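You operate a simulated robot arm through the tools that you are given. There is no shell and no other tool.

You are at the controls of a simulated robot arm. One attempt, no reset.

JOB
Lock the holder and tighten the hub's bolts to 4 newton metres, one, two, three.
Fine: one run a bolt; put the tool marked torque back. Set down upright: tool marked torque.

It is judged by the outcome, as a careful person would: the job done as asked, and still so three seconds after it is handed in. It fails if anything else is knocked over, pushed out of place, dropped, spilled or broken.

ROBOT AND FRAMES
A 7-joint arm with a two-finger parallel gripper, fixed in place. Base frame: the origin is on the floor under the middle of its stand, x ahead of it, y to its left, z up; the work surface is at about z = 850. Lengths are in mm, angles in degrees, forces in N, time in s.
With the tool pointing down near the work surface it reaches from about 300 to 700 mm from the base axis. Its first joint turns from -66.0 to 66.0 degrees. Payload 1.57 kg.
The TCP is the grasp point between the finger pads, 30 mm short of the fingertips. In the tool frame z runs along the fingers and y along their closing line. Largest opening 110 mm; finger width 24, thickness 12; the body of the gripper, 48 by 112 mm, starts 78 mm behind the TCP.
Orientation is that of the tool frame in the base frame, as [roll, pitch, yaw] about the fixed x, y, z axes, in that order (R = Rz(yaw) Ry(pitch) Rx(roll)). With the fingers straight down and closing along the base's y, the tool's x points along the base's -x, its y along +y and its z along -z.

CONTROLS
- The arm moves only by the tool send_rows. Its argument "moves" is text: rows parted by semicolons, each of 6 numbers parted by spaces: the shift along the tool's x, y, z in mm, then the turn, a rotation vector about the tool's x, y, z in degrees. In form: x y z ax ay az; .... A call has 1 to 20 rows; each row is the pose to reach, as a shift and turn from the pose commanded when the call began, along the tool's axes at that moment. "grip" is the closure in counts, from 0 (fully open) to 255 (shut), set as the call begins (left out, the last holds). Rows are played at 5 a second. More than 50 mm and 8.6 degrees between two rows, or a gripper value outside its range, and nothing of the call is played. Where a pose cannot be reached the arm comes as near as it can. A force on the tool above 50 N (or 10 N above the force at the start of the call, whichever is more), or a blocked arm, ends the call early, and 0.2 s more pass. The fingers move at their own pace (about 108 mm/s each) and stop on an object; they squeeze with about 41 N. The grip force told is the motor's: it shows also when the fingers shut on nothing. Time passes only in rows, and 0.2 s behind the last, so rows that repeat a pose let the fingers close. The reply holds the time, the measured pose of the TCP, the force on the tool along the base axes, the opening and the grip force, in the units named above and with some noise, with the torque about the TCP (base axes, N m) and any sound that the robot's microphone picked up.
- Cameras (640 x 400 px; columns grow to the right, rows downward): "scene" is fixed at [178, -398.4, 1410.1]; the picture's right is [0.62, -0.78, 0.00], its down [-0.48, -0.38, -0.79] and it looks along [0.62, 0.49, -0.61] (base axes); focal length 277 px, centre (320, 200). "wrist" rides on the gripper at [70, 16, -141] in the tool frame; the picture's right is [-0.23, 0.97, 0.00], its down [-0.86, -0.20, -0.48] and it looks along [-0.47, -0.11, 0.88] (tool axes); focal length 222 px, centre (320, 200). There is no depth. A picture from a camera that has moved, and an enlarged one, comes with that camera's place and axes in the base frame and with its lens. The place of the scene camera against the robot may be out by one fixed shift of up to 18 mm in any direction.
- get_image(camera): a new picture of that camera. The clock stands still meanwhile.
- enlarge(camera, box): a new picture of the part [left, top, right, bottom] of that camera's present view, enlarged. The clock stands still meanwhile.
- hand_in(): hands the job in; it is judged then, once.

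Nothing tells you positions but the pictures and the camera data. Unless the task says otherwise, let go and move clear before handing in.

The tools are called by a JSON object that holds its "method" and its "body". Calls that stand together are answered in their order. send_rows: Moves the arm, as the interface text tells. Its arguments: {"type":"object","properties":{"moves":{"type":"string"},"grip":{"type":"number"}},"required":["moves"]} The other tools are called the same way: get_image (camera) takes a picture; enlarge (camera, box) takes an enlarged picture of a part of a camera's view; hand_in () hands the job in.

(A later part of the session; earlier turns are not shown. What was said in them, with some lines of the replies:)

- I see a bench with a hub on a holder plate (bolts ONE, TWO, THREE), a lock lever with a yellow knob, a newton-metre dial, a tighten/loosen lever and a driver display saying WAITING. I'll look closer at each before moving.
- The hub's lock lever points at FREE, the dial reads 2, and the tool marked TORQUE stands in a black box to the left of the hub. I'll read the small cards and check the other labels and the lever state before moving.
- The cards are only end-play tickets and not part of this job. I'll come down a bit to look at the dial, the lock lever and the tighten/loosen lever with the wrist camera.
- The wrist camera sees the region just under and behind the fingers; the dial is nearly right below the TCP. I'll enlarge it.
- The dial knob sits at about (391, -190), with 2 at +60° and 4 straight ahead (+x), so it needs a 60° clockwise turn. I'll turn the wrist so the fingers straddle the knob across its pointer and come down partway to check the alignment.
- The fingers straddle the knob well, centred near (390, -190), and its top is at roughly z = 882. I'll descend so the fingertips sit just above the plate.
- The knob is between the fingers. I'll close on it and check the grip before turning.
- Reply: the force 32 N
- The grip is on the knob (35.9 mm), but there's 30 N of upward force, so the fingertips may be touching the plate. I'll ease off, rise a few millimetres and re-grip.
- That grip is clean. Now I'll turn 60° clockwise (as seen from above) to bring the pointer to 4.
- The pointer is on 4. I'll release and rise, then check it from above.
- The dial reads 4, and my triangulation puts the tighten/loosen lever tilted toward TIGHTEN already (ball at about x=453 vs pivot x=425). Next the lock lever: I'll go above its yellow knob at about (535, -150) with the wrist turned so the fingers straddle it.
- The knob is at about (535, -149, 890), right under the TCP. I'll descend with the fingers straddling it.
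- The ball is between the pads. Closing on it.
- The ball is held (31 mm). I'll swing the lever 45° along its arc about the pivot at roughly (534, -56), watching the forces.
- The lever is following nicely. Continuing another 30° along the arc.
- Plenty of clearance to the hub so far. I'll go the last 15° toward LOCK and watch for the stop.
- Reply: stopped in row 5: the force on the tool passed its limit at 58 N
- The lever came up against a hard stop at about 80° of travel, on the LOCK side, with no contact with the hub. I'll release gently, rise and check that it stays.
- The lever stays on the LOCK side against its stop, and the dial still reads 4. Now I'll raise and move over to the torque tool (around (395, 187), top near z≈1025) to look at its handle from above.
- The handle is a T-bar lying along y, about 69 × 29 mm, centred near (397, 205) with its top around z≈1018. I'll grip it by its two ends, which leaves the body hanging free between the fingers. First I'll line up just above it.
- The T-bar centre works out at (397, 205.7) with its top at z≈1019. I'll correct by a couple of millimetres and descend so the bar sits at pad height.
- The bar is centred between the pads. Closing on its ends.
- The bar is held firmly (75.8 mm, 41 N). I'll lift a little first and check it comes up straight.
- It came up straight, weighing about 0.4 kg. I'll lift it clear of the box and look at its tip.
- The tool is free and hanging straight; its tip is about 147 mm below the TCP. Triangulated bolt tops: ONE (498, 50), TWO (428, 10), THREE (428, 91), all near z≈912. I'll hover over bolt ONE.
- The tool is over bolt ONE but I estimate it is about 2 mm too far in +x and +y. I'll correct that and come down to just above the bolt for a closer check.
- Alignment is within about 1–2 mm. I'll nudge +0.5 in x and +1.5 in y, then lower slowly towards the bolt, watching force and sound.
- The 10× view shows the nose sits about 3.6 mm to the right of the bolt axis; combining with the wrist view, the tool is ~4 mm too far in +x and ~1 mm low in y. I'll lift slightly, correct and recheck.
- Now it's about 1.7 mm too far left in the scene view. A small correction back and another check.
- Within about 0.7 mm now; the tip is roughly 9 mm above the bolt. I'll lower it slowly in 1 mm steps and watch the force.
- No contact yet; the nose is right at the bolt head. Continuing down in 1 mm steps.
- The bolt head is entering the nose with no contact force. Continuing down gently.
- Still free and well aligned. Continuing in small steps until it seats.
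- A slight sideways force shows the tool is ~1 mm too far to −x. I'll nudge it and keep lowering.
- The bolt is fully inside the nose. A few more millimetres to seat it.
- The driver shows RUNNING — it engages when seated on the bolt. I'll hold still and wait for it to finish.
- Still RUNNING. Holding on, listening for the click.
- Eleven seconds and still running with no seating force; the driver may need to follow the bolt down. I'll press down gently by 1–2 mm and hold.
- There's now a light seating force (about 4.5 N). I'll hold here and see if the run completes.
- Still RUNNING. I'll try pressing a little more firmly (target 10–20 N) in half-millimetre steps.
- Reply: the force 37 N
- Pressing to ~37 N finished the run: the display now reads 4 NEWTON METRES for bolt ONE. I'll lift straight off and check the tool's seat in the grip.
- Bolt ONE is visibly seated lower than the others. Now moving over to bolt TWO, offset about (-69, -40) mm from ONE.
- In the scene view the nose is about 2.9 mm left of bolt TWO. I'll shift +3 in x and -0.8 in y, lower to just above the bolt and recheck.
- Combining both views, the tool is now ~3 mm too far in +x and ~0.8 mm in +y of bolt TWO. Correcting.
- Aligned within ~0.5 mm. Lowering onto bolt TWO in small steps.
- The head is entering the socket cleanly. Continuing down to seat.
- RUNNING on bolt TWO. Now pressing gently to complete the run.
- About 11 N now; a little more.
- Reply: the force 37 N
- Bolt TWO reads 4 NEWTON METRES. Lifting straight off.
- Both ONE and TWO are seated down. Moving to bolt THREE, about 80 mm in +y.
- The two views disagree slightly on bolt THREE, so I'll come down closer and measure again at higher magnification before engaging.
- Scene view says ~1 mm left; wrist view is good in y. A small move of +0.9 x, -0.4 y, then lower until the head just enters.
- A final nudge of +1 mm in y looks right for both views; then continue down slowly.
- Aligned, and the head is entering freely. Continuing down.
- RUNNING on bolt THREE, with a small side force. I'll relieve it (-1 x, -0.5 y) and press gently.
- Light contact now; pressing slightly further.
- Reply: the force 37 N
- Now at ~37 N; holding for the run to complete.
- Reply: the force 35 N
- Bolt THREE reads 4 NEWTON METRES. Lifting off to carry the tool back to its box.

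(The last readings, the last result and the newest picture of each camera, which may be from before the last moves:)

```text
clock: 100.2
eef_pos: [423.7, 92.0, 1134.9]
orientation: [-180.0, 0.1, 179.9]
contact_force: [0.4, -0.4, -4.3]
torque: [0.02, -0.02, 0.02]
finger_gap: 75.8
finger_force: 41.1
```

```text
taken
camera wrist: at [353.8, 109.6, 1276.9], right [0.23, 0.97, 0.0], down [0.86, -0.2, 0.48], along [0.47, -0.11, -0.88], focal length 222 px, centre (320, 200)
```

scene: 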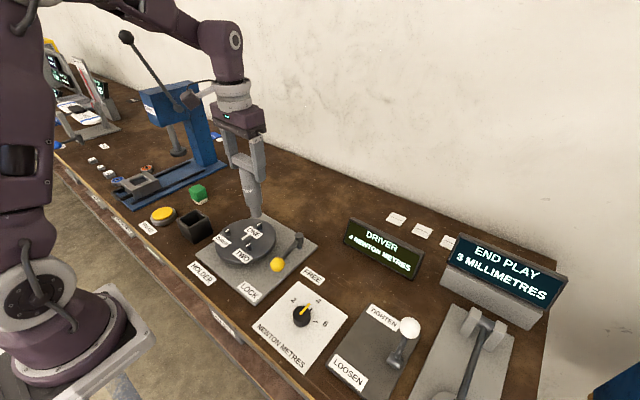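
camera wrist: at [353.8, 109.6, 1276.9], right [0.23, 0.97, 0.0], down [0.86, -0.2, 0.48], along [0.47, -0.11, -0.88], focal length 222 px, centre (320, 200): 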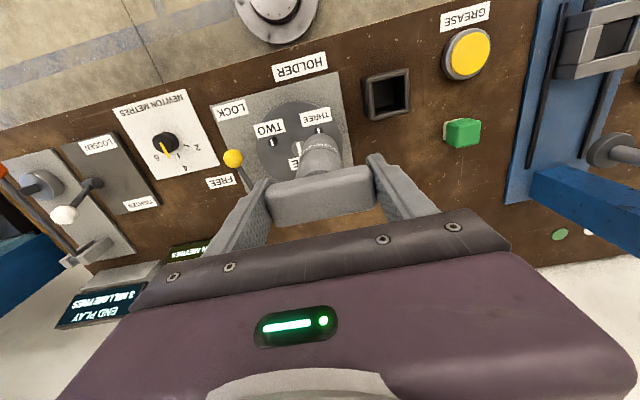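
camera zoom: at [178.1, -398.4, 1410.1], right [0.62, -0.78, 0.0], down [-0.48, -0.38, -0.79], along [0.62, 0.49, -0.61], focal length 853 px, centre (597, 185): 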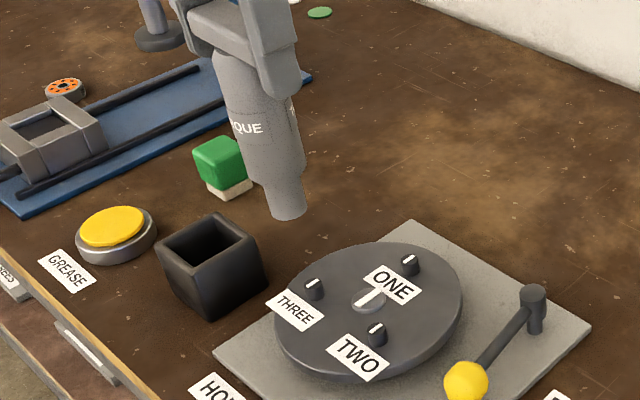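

All three bolts are seated. Carrying the tool back over the box at (397, 207).

{"method": "send_rows", "body": {"moves": "5 20 0 0 0 0; 9 40 0 0 0 0; 14 60 0 0 0 0; 19 80 0 0 0 0; 23 100 0 0 0 0; 26.6 114.6 0 0 0 0; 26.6 114.6 0 0 0 0; 26.6 114.6 0 0 0 0"}}

{"method": "enlarge", "body": {"camera": "scene", "box": [140, 120, 260, 250]}}

{"method": "enlarge", "body": {"camera": "wrist", "box": [260, 80, 380, 180]}}

```text
clock: 102.0
eef_pos: [400.3, 204.9, 1135.6]
orientation: [180.0, 0.0, 180.0]
contact_force: [0.7, -0.3, -4.3]
torque: [0.01, 0.02, -0.02]
finger_gap: 75.7
finger_force: 40.6
```

```text
3.08 times, centred on (200, 185) of scene
camera zoom: at [178.1, -398.4, 1410.1], right [0.62, -0.78, 0.0], down [-0.48, -0.38, -0.79], along [0.62, 0.49, -0.61], focal length 853 px, centre (689, 246)
```

zoom: 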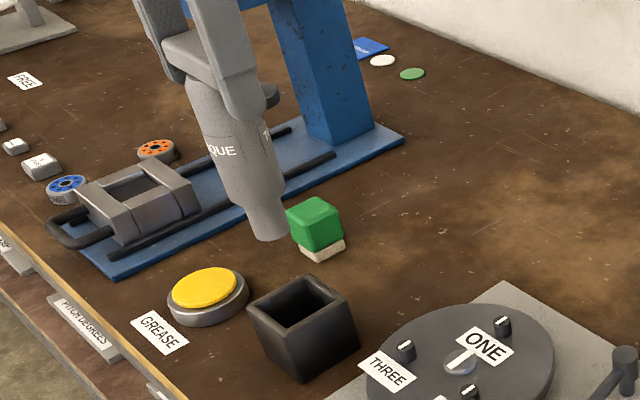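

```text
4.00 times, centred on (320, 130) of wrist
camera zoom: at [329.3, 221.5, 1277.3], right [0.23, 0.97, 0.0], down [0.86, -0.2, 0.48], along [0.47, -0.11, -0.88], focal length 888 px, centre (320, 480)
```

zoom: 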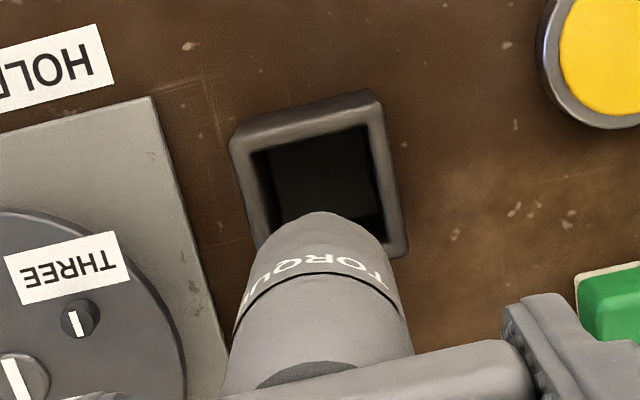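

The tool is about 3 mm off where it was when lifted out; correcting toward the recorded pose, and lowering to just above the rim.

{"method": "send_rows", "body": {"moves": "1.4 1.5 0 0 0 0; 2.8 2.9 0 0 0 0; 2.8 2.9 15 0 0 0; 2.8 2.9 30 0 0 0; 2.8 2.9 45 0 0 0; 2.8 2.9 55 0 0 0; 2.8 2.9 55 0 0 0; 2.8 2.9 55 0 0 0"}}

{"method": "enlarge", "body": {"camera": "scene", "box": [160, 170, 230, 250]}}

{"method": "enlarge", "body": {"camera": "wrist", "box": [260, 80, 380, 180]}}

```text
clock: 103.8
eef_pos: [397.9, 208.4, 1080.9]
orientation: [-179.9, 0.0, -179.9]
contact_force: [-0.9, -0.4, -3.0]
torque: [0.03, 0.02, 0.01]
finger_gap: 75.8
finger_force: 40.8
```

```text
5.00 times, centred on (195, 210) of scene
camera zoom: at [178.1, -398.4, 1410.1], right [0.62, -0.78, 0.0], down [-0.48, -0.38, -0.79], along [0.62, 0.49, -0.61], focal length 1386 px, centre (945, 150)
```

zoom: 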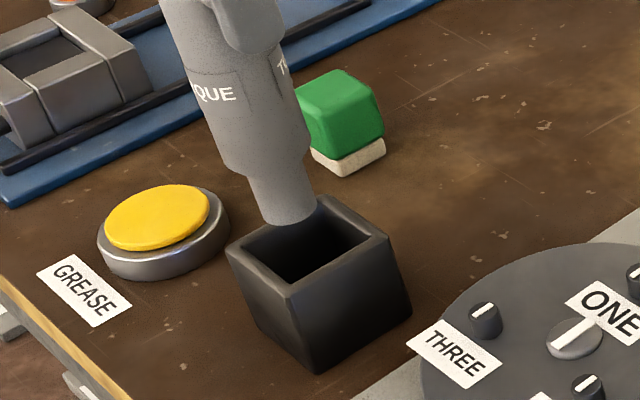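

```text
4.00 times, centred on (320, 130) of wrist
camera zoom: at [326.7, 225.9, 1222.4], right [0.23, 0.97, 0.0], down [0.86, -0.2, 0.48], along [0.47, -0.11, -0.88], focal length 888 px, centre (320, 480)
```

zoom: 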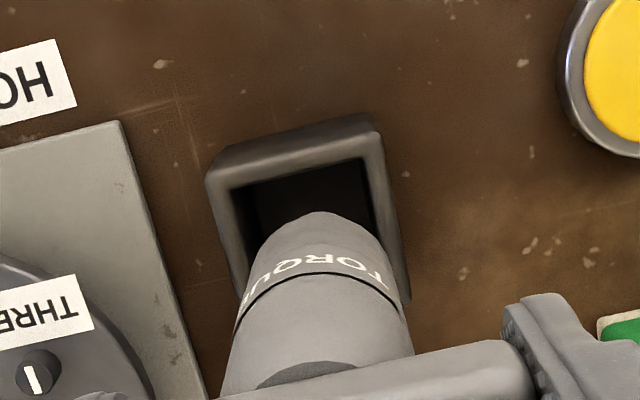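

The tool is ~1.7 mm too far in +y relative to the box. Correcting and lowering the nose into the opening.

{"method": "send_rows", "body": {"moves": "0 -1.7 0 0 0 0; 0 -1.7 5 0 0 0; 0 -1.7 12 0 0 0; 0 -1.7 20 0 0 0; 0 -1.7 28 0 0 0; 0 -1.7 34 0 0 0; 0 -1.7 34 0 0 0; 0 -1.7 34 0 0 0"}}

{"method": "enlarge", "body": {"camera": "scene", "box": [165, 175, 225, 245]}}

{"method": "enlarge", "body": {"camera": "wrist", "box": [270, 100, 370, 180]}}

```text
clock: 105.6
eef_pos: [396.7, 208.1, 1045.9]
orientation: [180.0, 0.1, 179.9]
contact_force: [-0.8, -0.2, -4.2]
torque: [0.01, 0.01, 0.01]
finger_gap: 75.9
finger_force: 40.6
```

```text
5.71 times, centred on (195, 210) of scene
camera zoom: at [178.1, -398.4, 1410.1], right [0.62, -0.78, 0.0], down [-0.48, -0.38, -0.79], along [0.62, 0.49, -0.61], focal length 1584 px, centre (1034, 143)
```

zoom: 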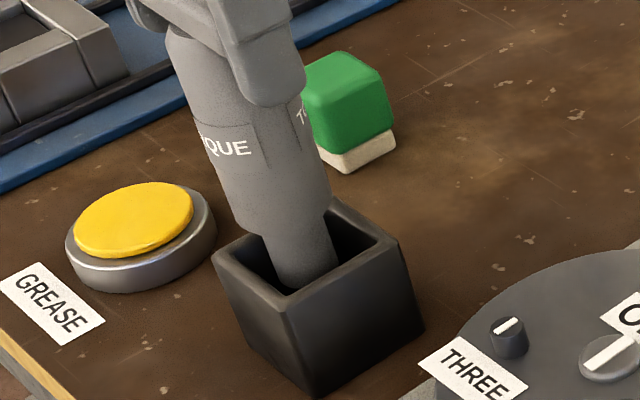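

```text
5.00 times, centred on (320, 140) of wrist
camera zoom: at [326.3, 224.2, 1187.2], right [0.23, 0.97, 0.0], down [0.86, -0.2, 0.48], along [0.47, -0.11, -0.88], focal length 1111 px, centre (320, 500)
```

zoom: 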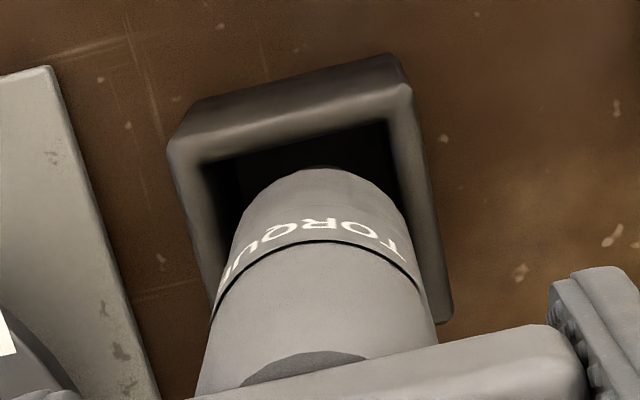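

Nose is in and the pose matches the one recorded at pick-up. Lowering on slowly, watching side forces.

{"method": "send_rows", "body": {"moves": "-0.5 -0.3 2 0 0 0; -0.5 -0.3 5 0 0 0; -0.5 -0.3 8 0 0 0; -0.5 -0.3 11 0 0 0; -0.5 -0.3 14 0 0 0; -0.5 -0.3 17 0 0 0; -0.5 -0.3 20 0 0 0; -0.5 -0.3 20 0 0 0"}}

{"method": "enlarge", "body": {"camera": "scene", "box": [165, 175, 225, 245]}}

{"method": "enlarge", "body": {"camera": "wrist", "box": [270, 100, 370, 180]}}

```text
clock: 107.4
eef_pos: [396.0, 206.6, 1027.1]
orientation: [179.9, 0.0, 179.9]
contact_force: [-0.1, -0.9, -4.5]
torque: [0.03, -0.01, -0.04]
finger_gap: 75.8
finger_force: 40.9
```

```text
5.71 times, centred on (195, 210) of scene
camera zoom: at [178.1, -398.4, 1410.1], right [0.62, -0.78, 0.0], down [-0.48, -0.38, -0.79], along [0.62, 0.49, -0.61], focal length 1584 px, centre (1034, 143)
```

zoom: 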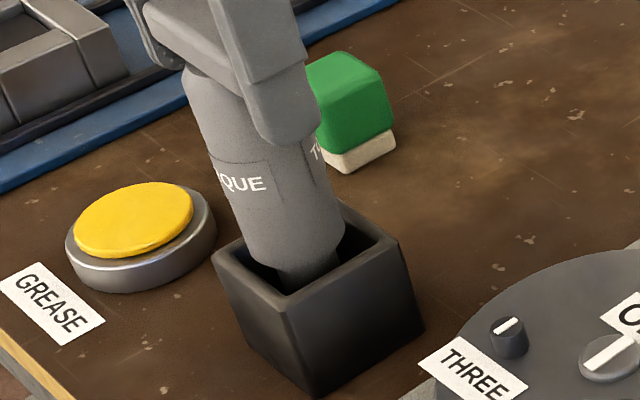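

```text
5.00 times, centred on (320, 140) of wrist
camera zoom: at [326.1, 222.6, 1168.3], right [0.23, 0.97, 0.0], down [0.86, -0.2, 0.48], along [0.47, -0.11, -0.88], focal length 1111 px, centre (320, 500)
```

zoom: 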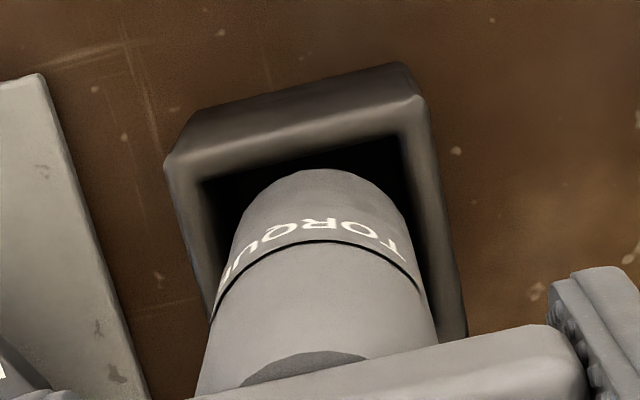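

No contact. I'll nudge +1.3 in y and +0.8 in x toward the recorded pose and continue down.

{"method": "send_rows", "body": {"moves": "-0.8 1.3 0 0 0 0; -0.8 1.3 3 0 0 0; -0.8 1.3 6 0 0 0; -0.8 1.3 9 0 0 0; -0.8 1.3 12 0 0 0; -0.8 1.3 14 0 0 0; -0.8 1.3 14 0 0 0"}}

{"method": "enlarge", "body": {"camera": "scene", "box": [165, 175, 225, 245]}}

{"method": "enlarge", "body": {"camera": "wrist", "box": [270, 100, 370, 180]}}

```text
clock: 109.0
eef_pos: [396.6, 206.0, 1013.5]
orientation: [180.0, 0.1, 179.9]
contact_force: [1.6, -5.0, 34.6]
torque: [0.25, -0.27, -0.05]
finger_gap: 75.9
finger_force: 40.7
```

```text
5.71 times, centred on (195, 210) of scene
camera zoom: at [177.6, -398.8, 1410.0], right [0.62, -0.78, 0.0], down [-0.48, -0.38, -0.79], along [0.62, 0.49, -0.61], focal length 1584 px, centre (1034, 143)
```

zoom: 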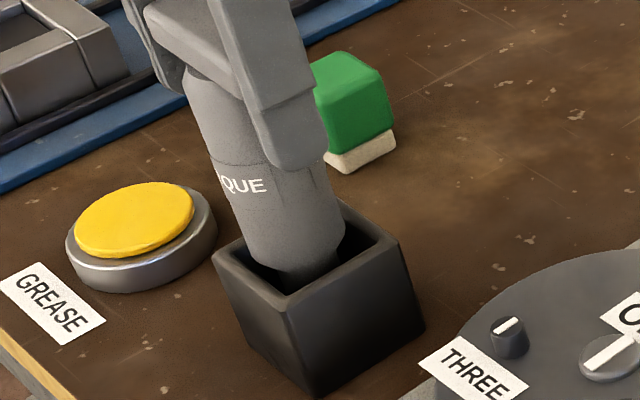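

```text
5.00 times, centred on (320, 140) of wrist
camera zoom: at [326.0, 223.7, 1154.0], right [0.23, 0.97, 0.0], down [0.85, -0.2, 0.48], along [0.47, -0.11, -0.88], focal length 1111 px, centre (320, 500)
```

zoom: 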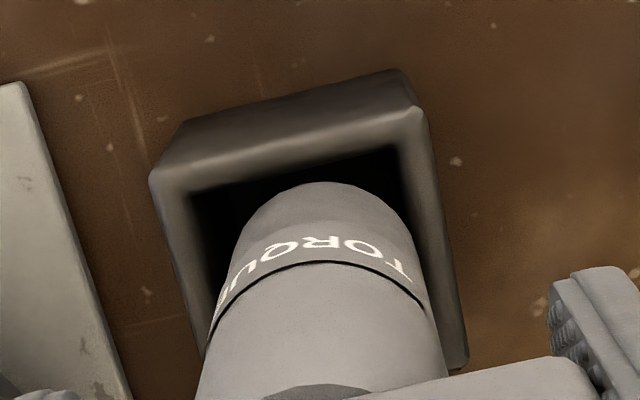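

The tool's body has caught on the box rim (35 N) and slid up ~12 mm in the grip. I'll back up to unload it and take a careful look before trying again.

{"method": "send_rows", "body": {"moves": "0 0 -1.5 0 0 0; 0 0 -3 0 0 0; 0 0 -5 0 0 0; 0 0 -8 0 0 0; 0 0 -8 0 0 0"}}

{"method": "enlarge", "body": {"camera": "scene", "box": [170, 190, 220, 245]}}

{"method": "enlarge", "body": {"camera": "wrist", "box": [280, 105, 360, 170]}}

{"method": "get_image", "body": {"camera": "wrist"}}

```text
clock: 110.2
eef_pos: [396.4, 207.1, 1019.5]
orientation: [179.9, -0.1, -179.9]
contact_force: [-0.6, 0.1, -4.6]
torque: [-0.03, -0.03, 0.01]
finger_gap: 75.7
finger_force: 40.9
```

```text
7.27 times, centred on (195, 218) of scene
camera zoom: at [178.1, -398.4, 1410.1], right [0.62, -0.78, 0.0], down [-0.48, -0.38, -0.79], along [0.62, 0.49, -0.61], focal length 2016 px, centre (1229, 73)
```

zoom: 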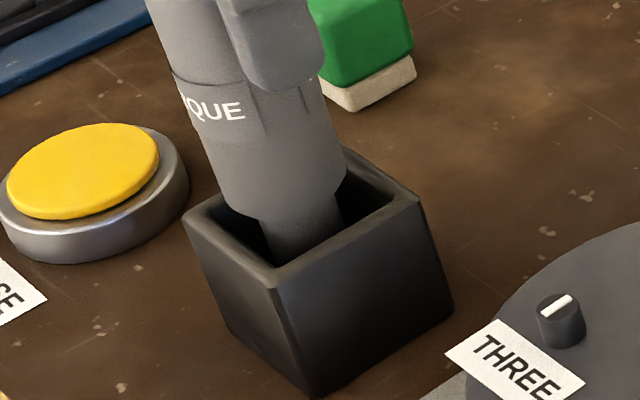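

```text
6.15 times, centred on (320, 138) of wrist
camera zoom: at [326.3, 224.1, 1161.2], right [0.23, 0.97, 0.0], down [0.86, -0.2, 0.48], along [0.47, -0.11, -0.88], focal length 1367 px, centre (320, 585)
```

zoom: 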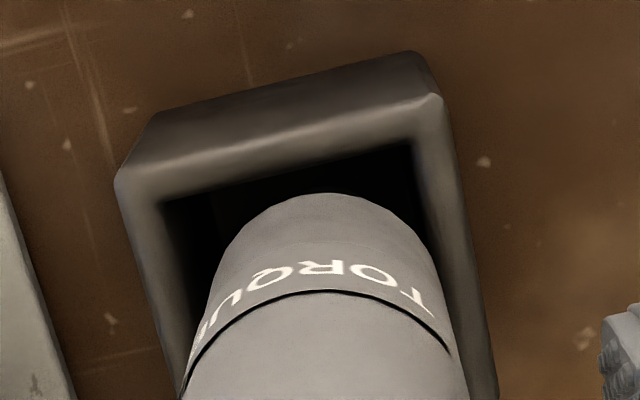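

```text
taken
camera wrist: at [326.3, 224.1, 1161.2], right [0.23, 0.97, 0.0], down [0.86, -0.2, 0.48], along [0.47, -0.11, -0.88], focal length 222 px, centre (320, 200)
```

wrist: 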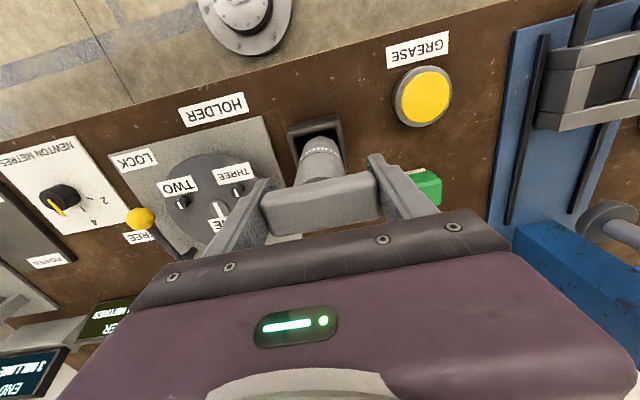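

The wrist view shows the tool ~1.4 mm too far in +y and slightly short in x relative to the box centre (opening ~45 mm, body ~43 mm, so little slack). I'll correct by +0.9 x, −1.3 y before descending.

{"method": "send_rows", "body": {"moves": "-0.5 -0.7 -3 0 0 0; -0.9 -1.3 -3 0 0 0; -0.9 -1.3 -3 0 0 0; -0.9 -1.3 -3 0 0 0"}}

{"method": "enlarge", "body": {"camera": "wrist", "box": [280, 105, 360, 170]}}

{"method": "enlarge", "body": {"camera": "scene", "box": [170, 190, 220, 245]}}

```text
clock: 111.2
eef_pos: [397.5, 206.1, 1022.6]
orientation: [-179.9, 0.0, -179.9]
contact_force: [0.0, -0.3, -4.4]
torque: [-0.01, -0.02, 0.0]
finger_gap: 75.7
finger_force: 40.6
```

```text
6.15 times, centred on (320, 138) of wrist
camera zoom: at [327.6, 223.3, 1165.0], right [0.23, 0.97, 0.0], down [0.86, -0.2, 0.48], along [0.47, -0.11, -0.88], focal length 1367 px, centre (320, 585)
```

zoom: 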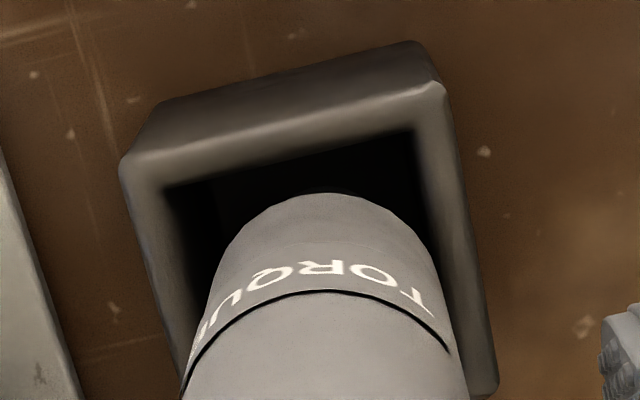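

```text
7.27 times, centred on (195, 218) of scene
camera zoom: at [178.1, -398.4, 1410.1], right [0.62, -0.78, 0.0], down [-0.48, -0.38, -0.79], along [0.62, 0.49, -0.61], focal length 2016 px, centre (1229, 73)
```

zoom: 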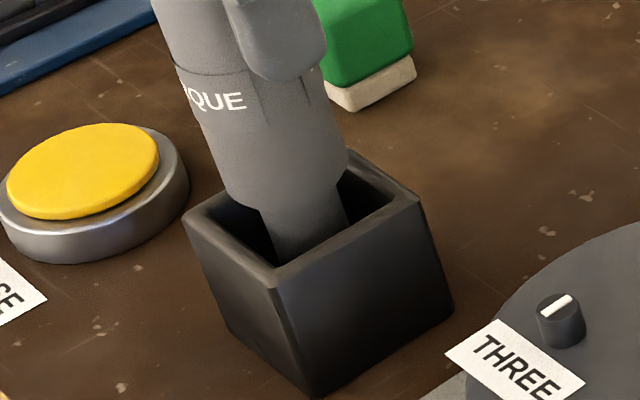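

Aligned with the box centre in both views now. Lowering in small stages, checking force each time.

{"method": "send_rows", "body": {"moves": "0.2 -0.2 1 0 0 0; 0.2 -0.2 3 0 0 0; 0.2 -0.2 5 0 0 0; 0.2 -0.2 7 0 0 0; 0.2 -0.2 7 0 0 0"}}

{"method": "enlarge", "body": {"camera": "wrist", "box": [280, 105, 360, 170]}}

{"method": "enlarge", "body": {"camera": "scene", "box": [170, 190, 220, 245]}}

```text
clock: 112.4
eef_pos: [398.9, 207.1, 1016.6]
orientation: [180.0, 0.0, 179.9]
contact_force: [1.0, -0.7, -3.4]
torque: [-0.03, 0.02, 0.02]
finger_gap: 75.9
finger_force: 41.3
```

```text
6.15 times, centred on (320, 138) of wrist
camera zoom: at [327.4, 223.9, 1157.8], right [0.23, 0.97, 0.0], down [0.86, -0.2, 0.48], along [0.47, -0.11, -0.88], focal length 1367 px, centre (320, 585)
```

zoom: 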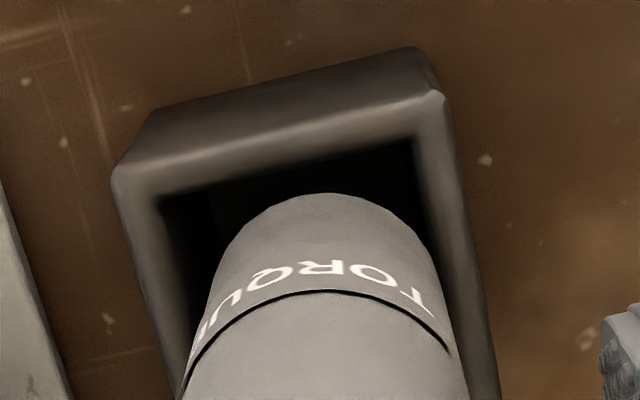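

```text
7.27 times, centred on (195, 218) of scene
camera zoom: at [178.1, -398.4, 1410.1], right [0.62, -0.78, 0.0], down [-0.48, -0.38, -0.79], along [0.62, 0.49, -0.61], focal length 2016 px, centre (1229, 73)
```

zoom: 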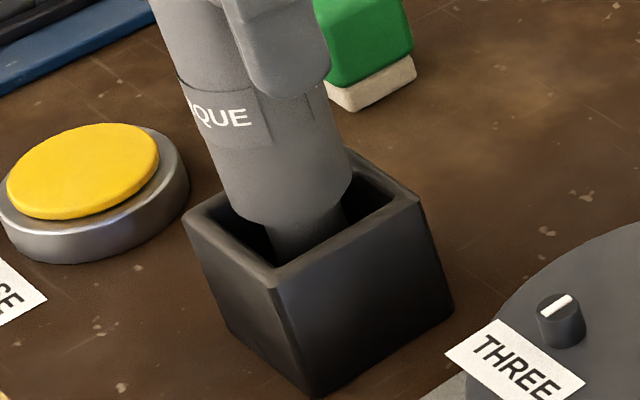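

{"method": "send_rows", "body": {"moves": "0.3 -0.8 0 0 0 0; 0.3 -0.8 1 0 0 0; 0.3 -0.8 2 0 0 0; 0.3 -0.8 3 0 0 0; 0.3 -0.8 3 0 0 0"}}

{"method": "enlarge", "body": {"camera": "wrist", "box": [280, 105, 360, 170]}}

{"method": "enlarge", "body": {"camera": "scene", "box": [170, 190, 220, 245]}}

```text
clock: 113.6
eef_pos: [398.5, 206.0, 1011.8]
orientation: [180.0, 0.0, 179.9]
contact_force: [0.1, -0.1, -3.8]
torque: [0.0, -0.01, -0.02]
finger_gap: 75.8
finger_force: 41.1
```

```text
6.15 times, centred on (320, 138) of wrist
camera zoom: at [327.6, 222.6, 1154.8], right [0.23, 0.97, 0.0], down [0.86, -0.2, 0.48], along [0.47, -0.11, -0.88], focal length 1367 px, centre (320, 585)
```

zoom: 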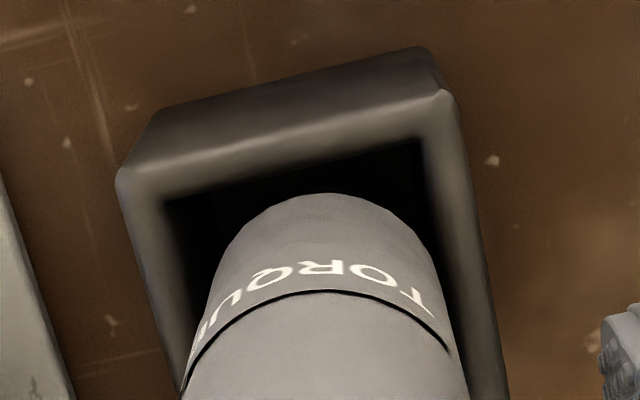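

```text
7.27 times, centred on (195, 218) of scene
camera zoom: at [178.1, -398.4, 1410.1], right [0.62, -0.78, 0.0], down [-0.48, -0.38, -0.79], along [0.62, 0.49, -0.61], focal length 2016 px, centre (1229, 73)
```

zoom: 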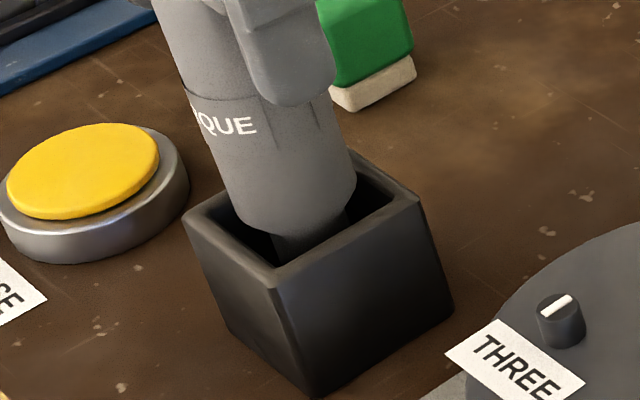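

Past the earlier catch point with no contact. Continuing down.

{"method": "send_rows", "body": {"moves": "0.2 0.3 1 0 0 0; 0.2 0.3 2.5 0 0 0; 0.2 0.3 4 0 0 0; 0.2 0.3 5 0 0 0; 0.2 0.3 5 0 0 0"}}

{"method": "enlarge", "body": {"camera": "wrist", "box": [280, 105, 360, 170]}}

{"method": "enlarge", "body": {"camera": "scene", "box": [170, 190, 220, 245]}}

```text
clock: 114.8
eef_pos: [396.6, 205.5, 1008.0]
orientation: [179.9, 0.0, 180.0]
contact_force: [-0.2, 0.1, -4.4]
torque: [-0.01, 0.01, 0.0]
finger_gap: 75.7
finger_force: 40.9
```

```text
6.15 times, centred on (320, 138) of wrist
camera zoom: at [326.6, 222.2, 1149.6], right [0.23, 0.97, 0.0], down [0.86, -0.2, 0.48], along [0.47, -0.11, -0.88], focal length 1367 px, centre (320, 585)
```

zoom: 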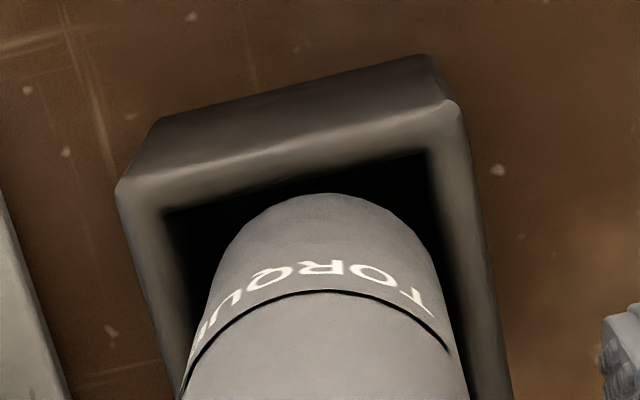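

```text
7.27 times, centred on (195, 218) of scene
camera zoom: at [178.1, -398.4, 1410.1], right [0.62, -0.78, 0.0], down [-0.48, -0.38, -0.79], along [0.62, 0.49, -0.61], focal length 2016 px, centre (1229, 73)
```

zoom: 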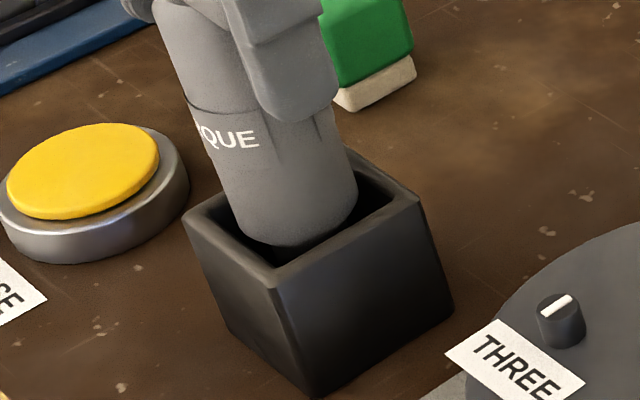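

{"method": "send_rows", "body": {"moves": "-0.5 0.6 0 0 0 0; -0.5 0.6 1.5 0 0 0; -0.5 0.6 3 0 0 0; -0.5 0.6 5 0 0 0; -0.5 0.6 5 0 0 0"}}

{"method": "enlarge", "body": {"camera": "wrist", "box": [280, 105, 360, 170]}}

{"method": "enlarge", "body": {"camera": "scene", "box": [170, 190, 220, 245]}}

```text
clock: 116.0
eef_pos: [395.9, 204.6, 1003.1]
orientation: [-179.9, 0.0, -179.9]
contact_force: [0.3, -0.1, -4.6]
torque: [0.02, -0.01, 0.04]
finger_gap: 75.7
finger_force: 40.5
```

```text
6.15 times, centred on (320, 138) of wrist
camera zoom: at [326.9, 222.6, 1144.6], right [0.23, 0.97, 0.0], down [0.86, -0.2, 0.48], along [0.47, -0.11, -0.88], focal length 1367 px, centre (320, 585)
```

zoom: 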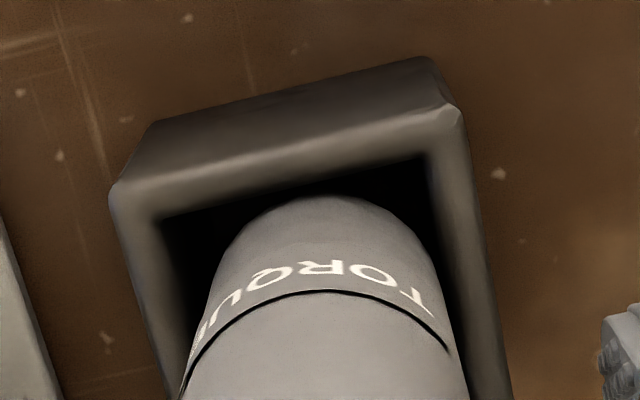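

```text
7.27 times, centred on (195, 218) of scene
camera zoom: at [178.1, -398.4, 1410.1], right [0.62, -0.78, 0.0], down [-0.48, -0.38, -0.79], along [0.62, 0.49, -0.61], focal length 2016 px, centre (1229, 73)
```

zoom: 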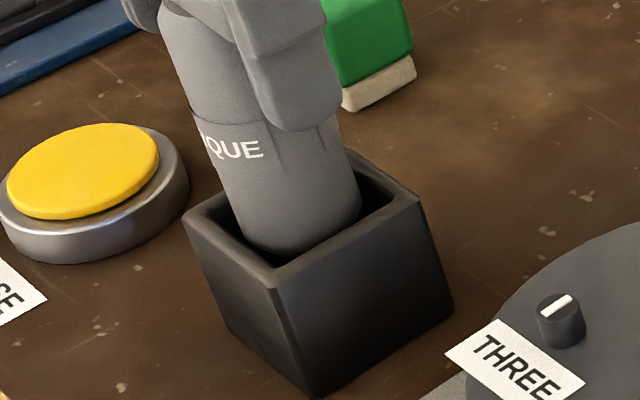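

Going in freely. Continuing to the floor in small steps.

{"method": "send_rows", "body": {"moves": "-0.2 0.3 1.5 0 0 0; -0.2 0.3 3 0 0 0; -0.2 0.3 4.5 0 0 0; -0.2 0.3 6 0 0 0; -0.2 0.3 6 0 0 0"}}

{"method": "enlarge", "body": {"camera": "wrist", "box": [280, 105, 360, 170]}}

{"method": "enlarge", "body": {"camera": "scene", "box": [160, 170, 220, 245]}}

```text
clock: 117.2
eef_pos: [397.4, 206.1, 998.7]
orientation: [-180.0, -0.1, 180.0]
contact_force: [-0.3, 0.3, -4.2]
torque: [0.0, -0.01, -0.02]
finger_gap: 75.8
finger_force: 41.0
```

```text
6.15 times, centred on (320, 138) of wrist
camera zoom: at [327.2, 223.4, 1139.0], right [0.23, 0.97, 0.0], down [0.86, -0.2, 0.48], along [0.47, -0.11, -0.88], focal length 1367 px, centre (320, 585)
```

zoom: 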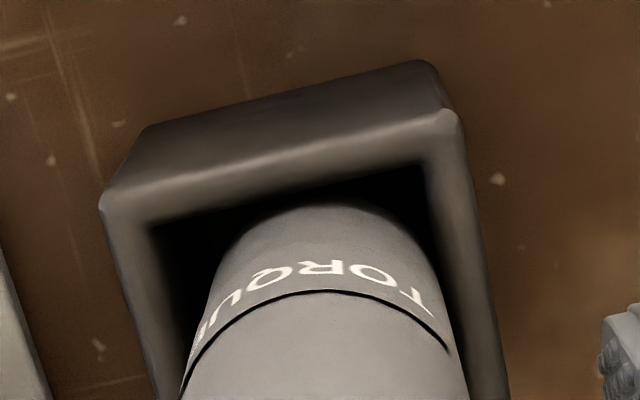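

```text
5.33 times, centred on (190, 208) of scene
camera zoom: at [178.1, -398.4, 1410.1], right [0.62, -0.78, 0.0], down [-0.48, -0.38, -0.79], along [0.62, 0.49, -0.61], focal length 1479 px, centre (1013, 160)
```

zoom: 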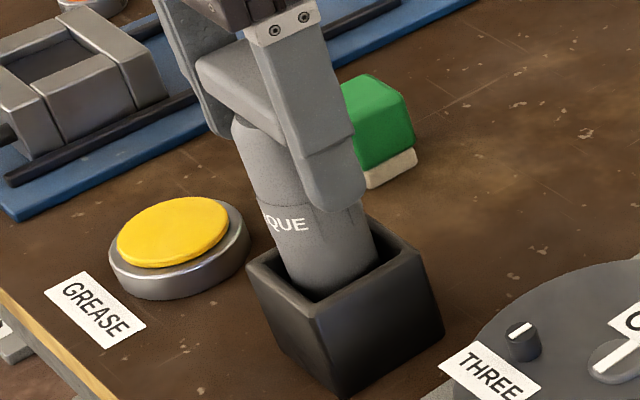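

By the label's position the tool is ~4 mm above its original seat. Lowering the last bit gently.

{"method": "send_rows", "body": {"moves": "0 -0.3 1 0 0 0; 0 -0.3 2 0 0 0; 0 -0.3 3 0 0 0; 0 -0.3 3 0 0 0"}}

{"method": "send_rows", "body": {"moves": "0 0 0.5 0 0 0; 0 0 1 0 0 0; 0 0 1 0 0 0"}}

{"method": "enlarge", "body": {"camera": "scene", "box": [160, 170, 220, 245]}}

```text
clock: 118.2
eef_pos: [399.5, 206.2, 994.3]
orientation: [180.0, 0.0, -180.0]
contact_force: [0.5, -0.1, -4.0]
torque: [0.01, 0.02, -0.02]
finger_gap: 75.6
finger_force: 41.2
```

```text
clock: 119.0
eef_pos: [397.0, 204.8, 993.1]
orientation: [179.9, 0.0, 180.0]
contact_force: [-0.8, 0.1, -2.9]
torque: [0.04, -0.01, 0.0]
finger_gap: 75.9
finger_force: 41.2
```

```text
5.33 times, centred on (190, 208) of scene
camera zoom: at [178.1, -398.4, 1410.1], right [0.62, -0.78, 0.0], down [-0.48, -0.38, -0.79], along [0.62, 0.49, -0.61], focal length 1479 px, centre (1013, 160)
```

zoom: 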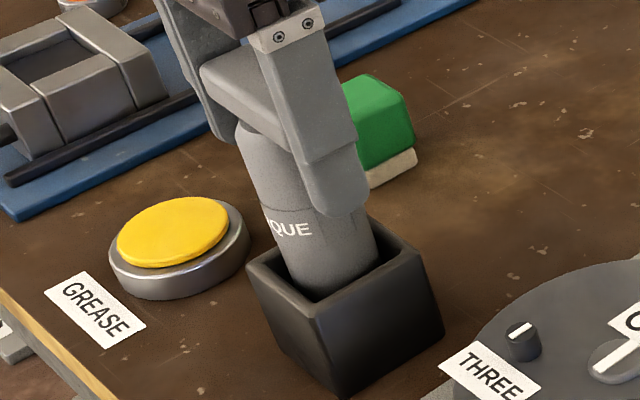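

{"method": "send_rows", "body": {"moves": "0 0 0.4 0 0 0; 0 0 0.8 0 0 0; 0 0 0.8 0 0 0"}}

{"method": "enlarge", "body": {"camera": "scene", "box": [160, 170, 220, 245]}}

```text
clock: 119.8
eef_pos: [398.0, 206.6, 992.1]
orientation: [-180.0, 0.1, 180.0]
contact_force: [-0.6, 0.1, 2.4]
torque: [-0.12, 0.11, 0.0]
finger_gap: 75.7
finger_force: 40.5
```

```text
5.33 times, centred on (190, 208) of scene
camera zoom: at [178.0, -398.4, 1410.1], right [0.62, -0.78, 0.0], down [-0.48, -0.38, -0.79], along [0.62, 0.49, -0.61], focal length 1479 px, centre (1013, 160)
```

zoom: 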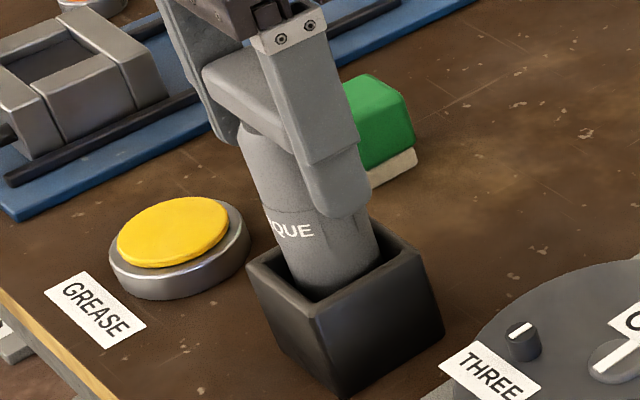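

It's resting on the box floor (about 6 N). Releasing by opening the fingers.

{"method": "send_rows", "body": {"moves": "0 0 -0.3 0 0 0; 0 0 -0.3 0 0 0; 0 0 -0.3 0 0 0; 0 0 -0.3 0 0 0", "grip": 20}}

{"method": "enlarge", "body": {"camera": "scene", "box": [150, 150, 240, 250]}}

{"method": "get_image", "body": {"camera": "wrist"}}

```text
clock: 120.8
eef_pos: [399.1, 205.8, 991.8]
orientation: [180.0, 0.0, 179.9]
contact_force: [0.5, 0.1, -0.1]
torque: [0.01, 0.01, -0.01]
finger_gap: 101.6
finger_force: 0.1
```

```text
4.00 times, centred on (195, 200) of scene
camera zoom: at [178.0, -398.4, 1410.1], right [0.62, -0.78, 0.0], down [-0.48, -0.38, -0.79], along [0.62, 0.49, -0.61], focal length 1109 px, centre (820, 200)
```

zoom: 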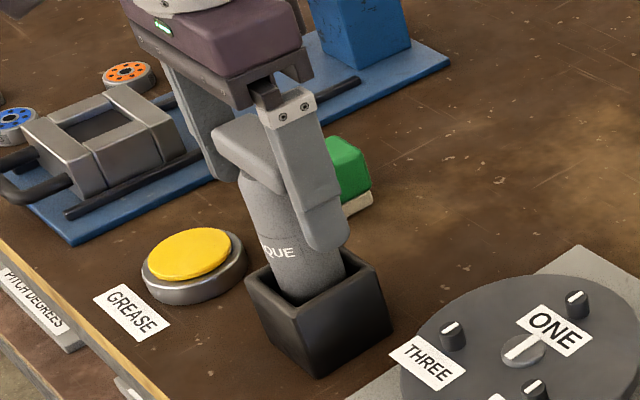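

```text
taken
camera wrist: at [328.2, 223.3, 1134.5], right [0.23, 0.97, 0.0], down [0.86, -0.2, 0.48], along [0.47, -0.11, -0.88], focal length 222 px, centre (320, 200)
```

wrist: 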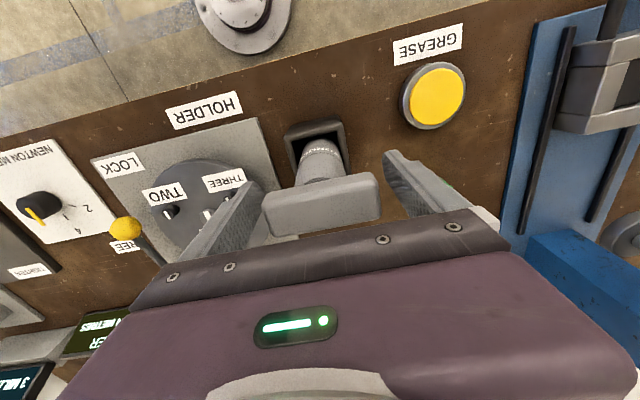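

Released and the tool is standing. Opening fully and rising straight up.

{"method": "send_rows", "body": {"moves": "0 0 0 0 0 0; 0 0 0 0 0 0; 0 0 -10 0 0 0; 0 0 -30 0 0 0; 0 0 -60 0 0 0; 0 0 -100 0 0 0; 0 0 -145 0 0 0; 0 0 -190 0 0 0; 0 0 -190 0 0 0", "grip": 0}}

{"method": "get_image", "body": {"camera": "scene"}}

{"method": "enlarge", "body": {"camera": "scene", "box": [140, 160, 240, 260]}}

{"method": "get_image", "body": {"camera": "wrist"}}

{"method": "enlarge", "body": {"camera": "scene", "box": [185, 190, 355, 310]}}

```text
clock: 122.8
eef_pos: [397.4, 204.1, 1182.2]
orientation: [180.0, 0.0, 179.9]
contact_force: [-0.1, 0.0, 0.3]
torque: [0.03, 0.0, 0.02]
finger_gap: 109.9
finger_force: 0.0
```

```text
taken
```

scene: 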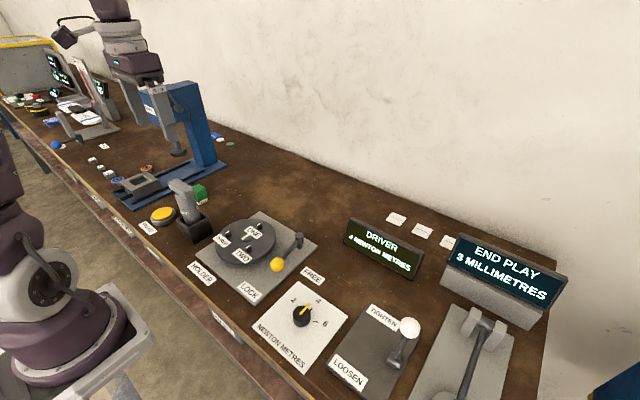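

```text
4.00 times, centred on (190, 210) of scene
camera zoom: at [178.0, -398.4, 1410.1], right [0.62, -0.78, 0.0], down [-0.48, -0.38, -0.79], along [0.62, 0.49, -0.61], focal length 1109 px, centre (840, 160)
```

zoom: 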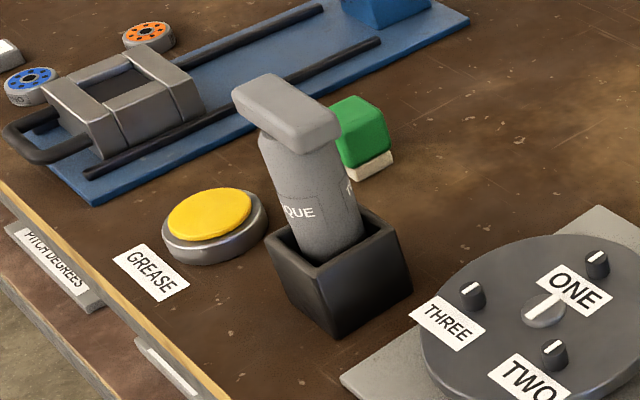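

```text
taken
camera wrist: at [326.5, 221.1, 1323.2], right [0.23, 0.97, 0.0], down [0.86, -0.2, 0.48], along [0.47, -0.11, -0.88], focal length 222 px, centre (320, 200)
```

wrist: 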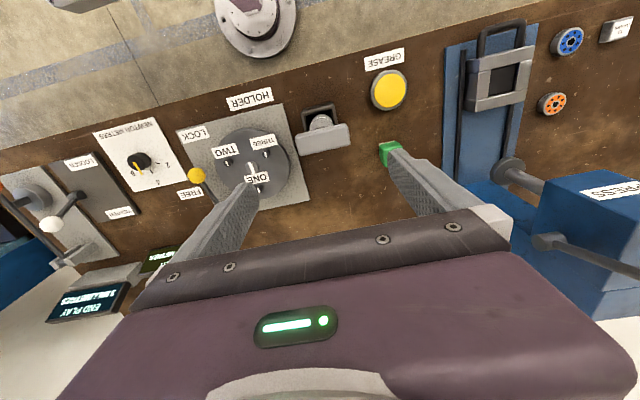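

```text
3.33 times, centred on (270, 250) of scene
camera zoom: at [178.0, -398.4, 1410.1], right [0.62, -0.78, 0.0], down [-0.48, -0.38, -0.79], along [0.62, 0.49, -0.61], focal length 924 px, centre (487, 33)
```

zoom: 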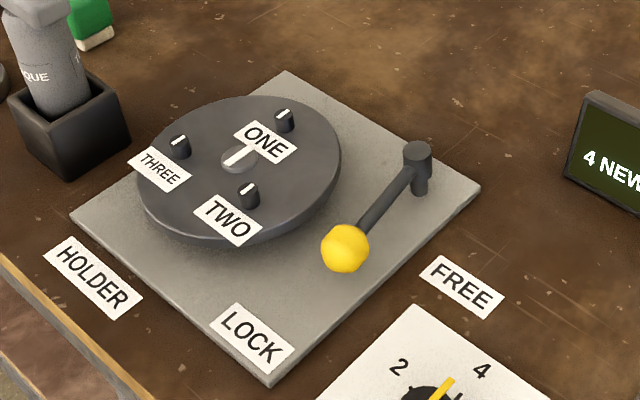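

The torque tool stands upright in its box as before, and bolts ONE, TWO and THREE are each run to 4 newton metres. The holder lever is on LOCK, the dial is on 4, the gripper is clear and nothing else moved. Handing in.

{"method": "hand_in", "body": {}}

```text
The job is handed in.
```

I locked the holder and tightened bolts ONE, TWO and THREE in that order, one run each. The driver display read 4 NEWTON METRES after every bolt. The tool marked torque is back in its box, standing upright, and the job is handed in.

- **Settings:** I turned the dial from 2 to 4. The tighten/loosen lever was already on TIGHTEN, so I left it alone.
- **Holder:** I swung the lever to its stop on the LOCK side, and it was still there at the end. No display confirms the lock, but the hub did not turn while the bolts were tightened.
- **Long first run:** Bolt ONE showed RUNNING for about 20 seconds, because a run only finishes when the tool is pressed down with roughly 37 N. TWO and THREE went quicker.
- **Returning the tool:** On the way back into its box the tool caught the rim and slid about 12 mm in the grip. I backed off, realigned it and lowered it to its original depth. The box did not move.

Nothing else looked knocked or moved in the final pictures.
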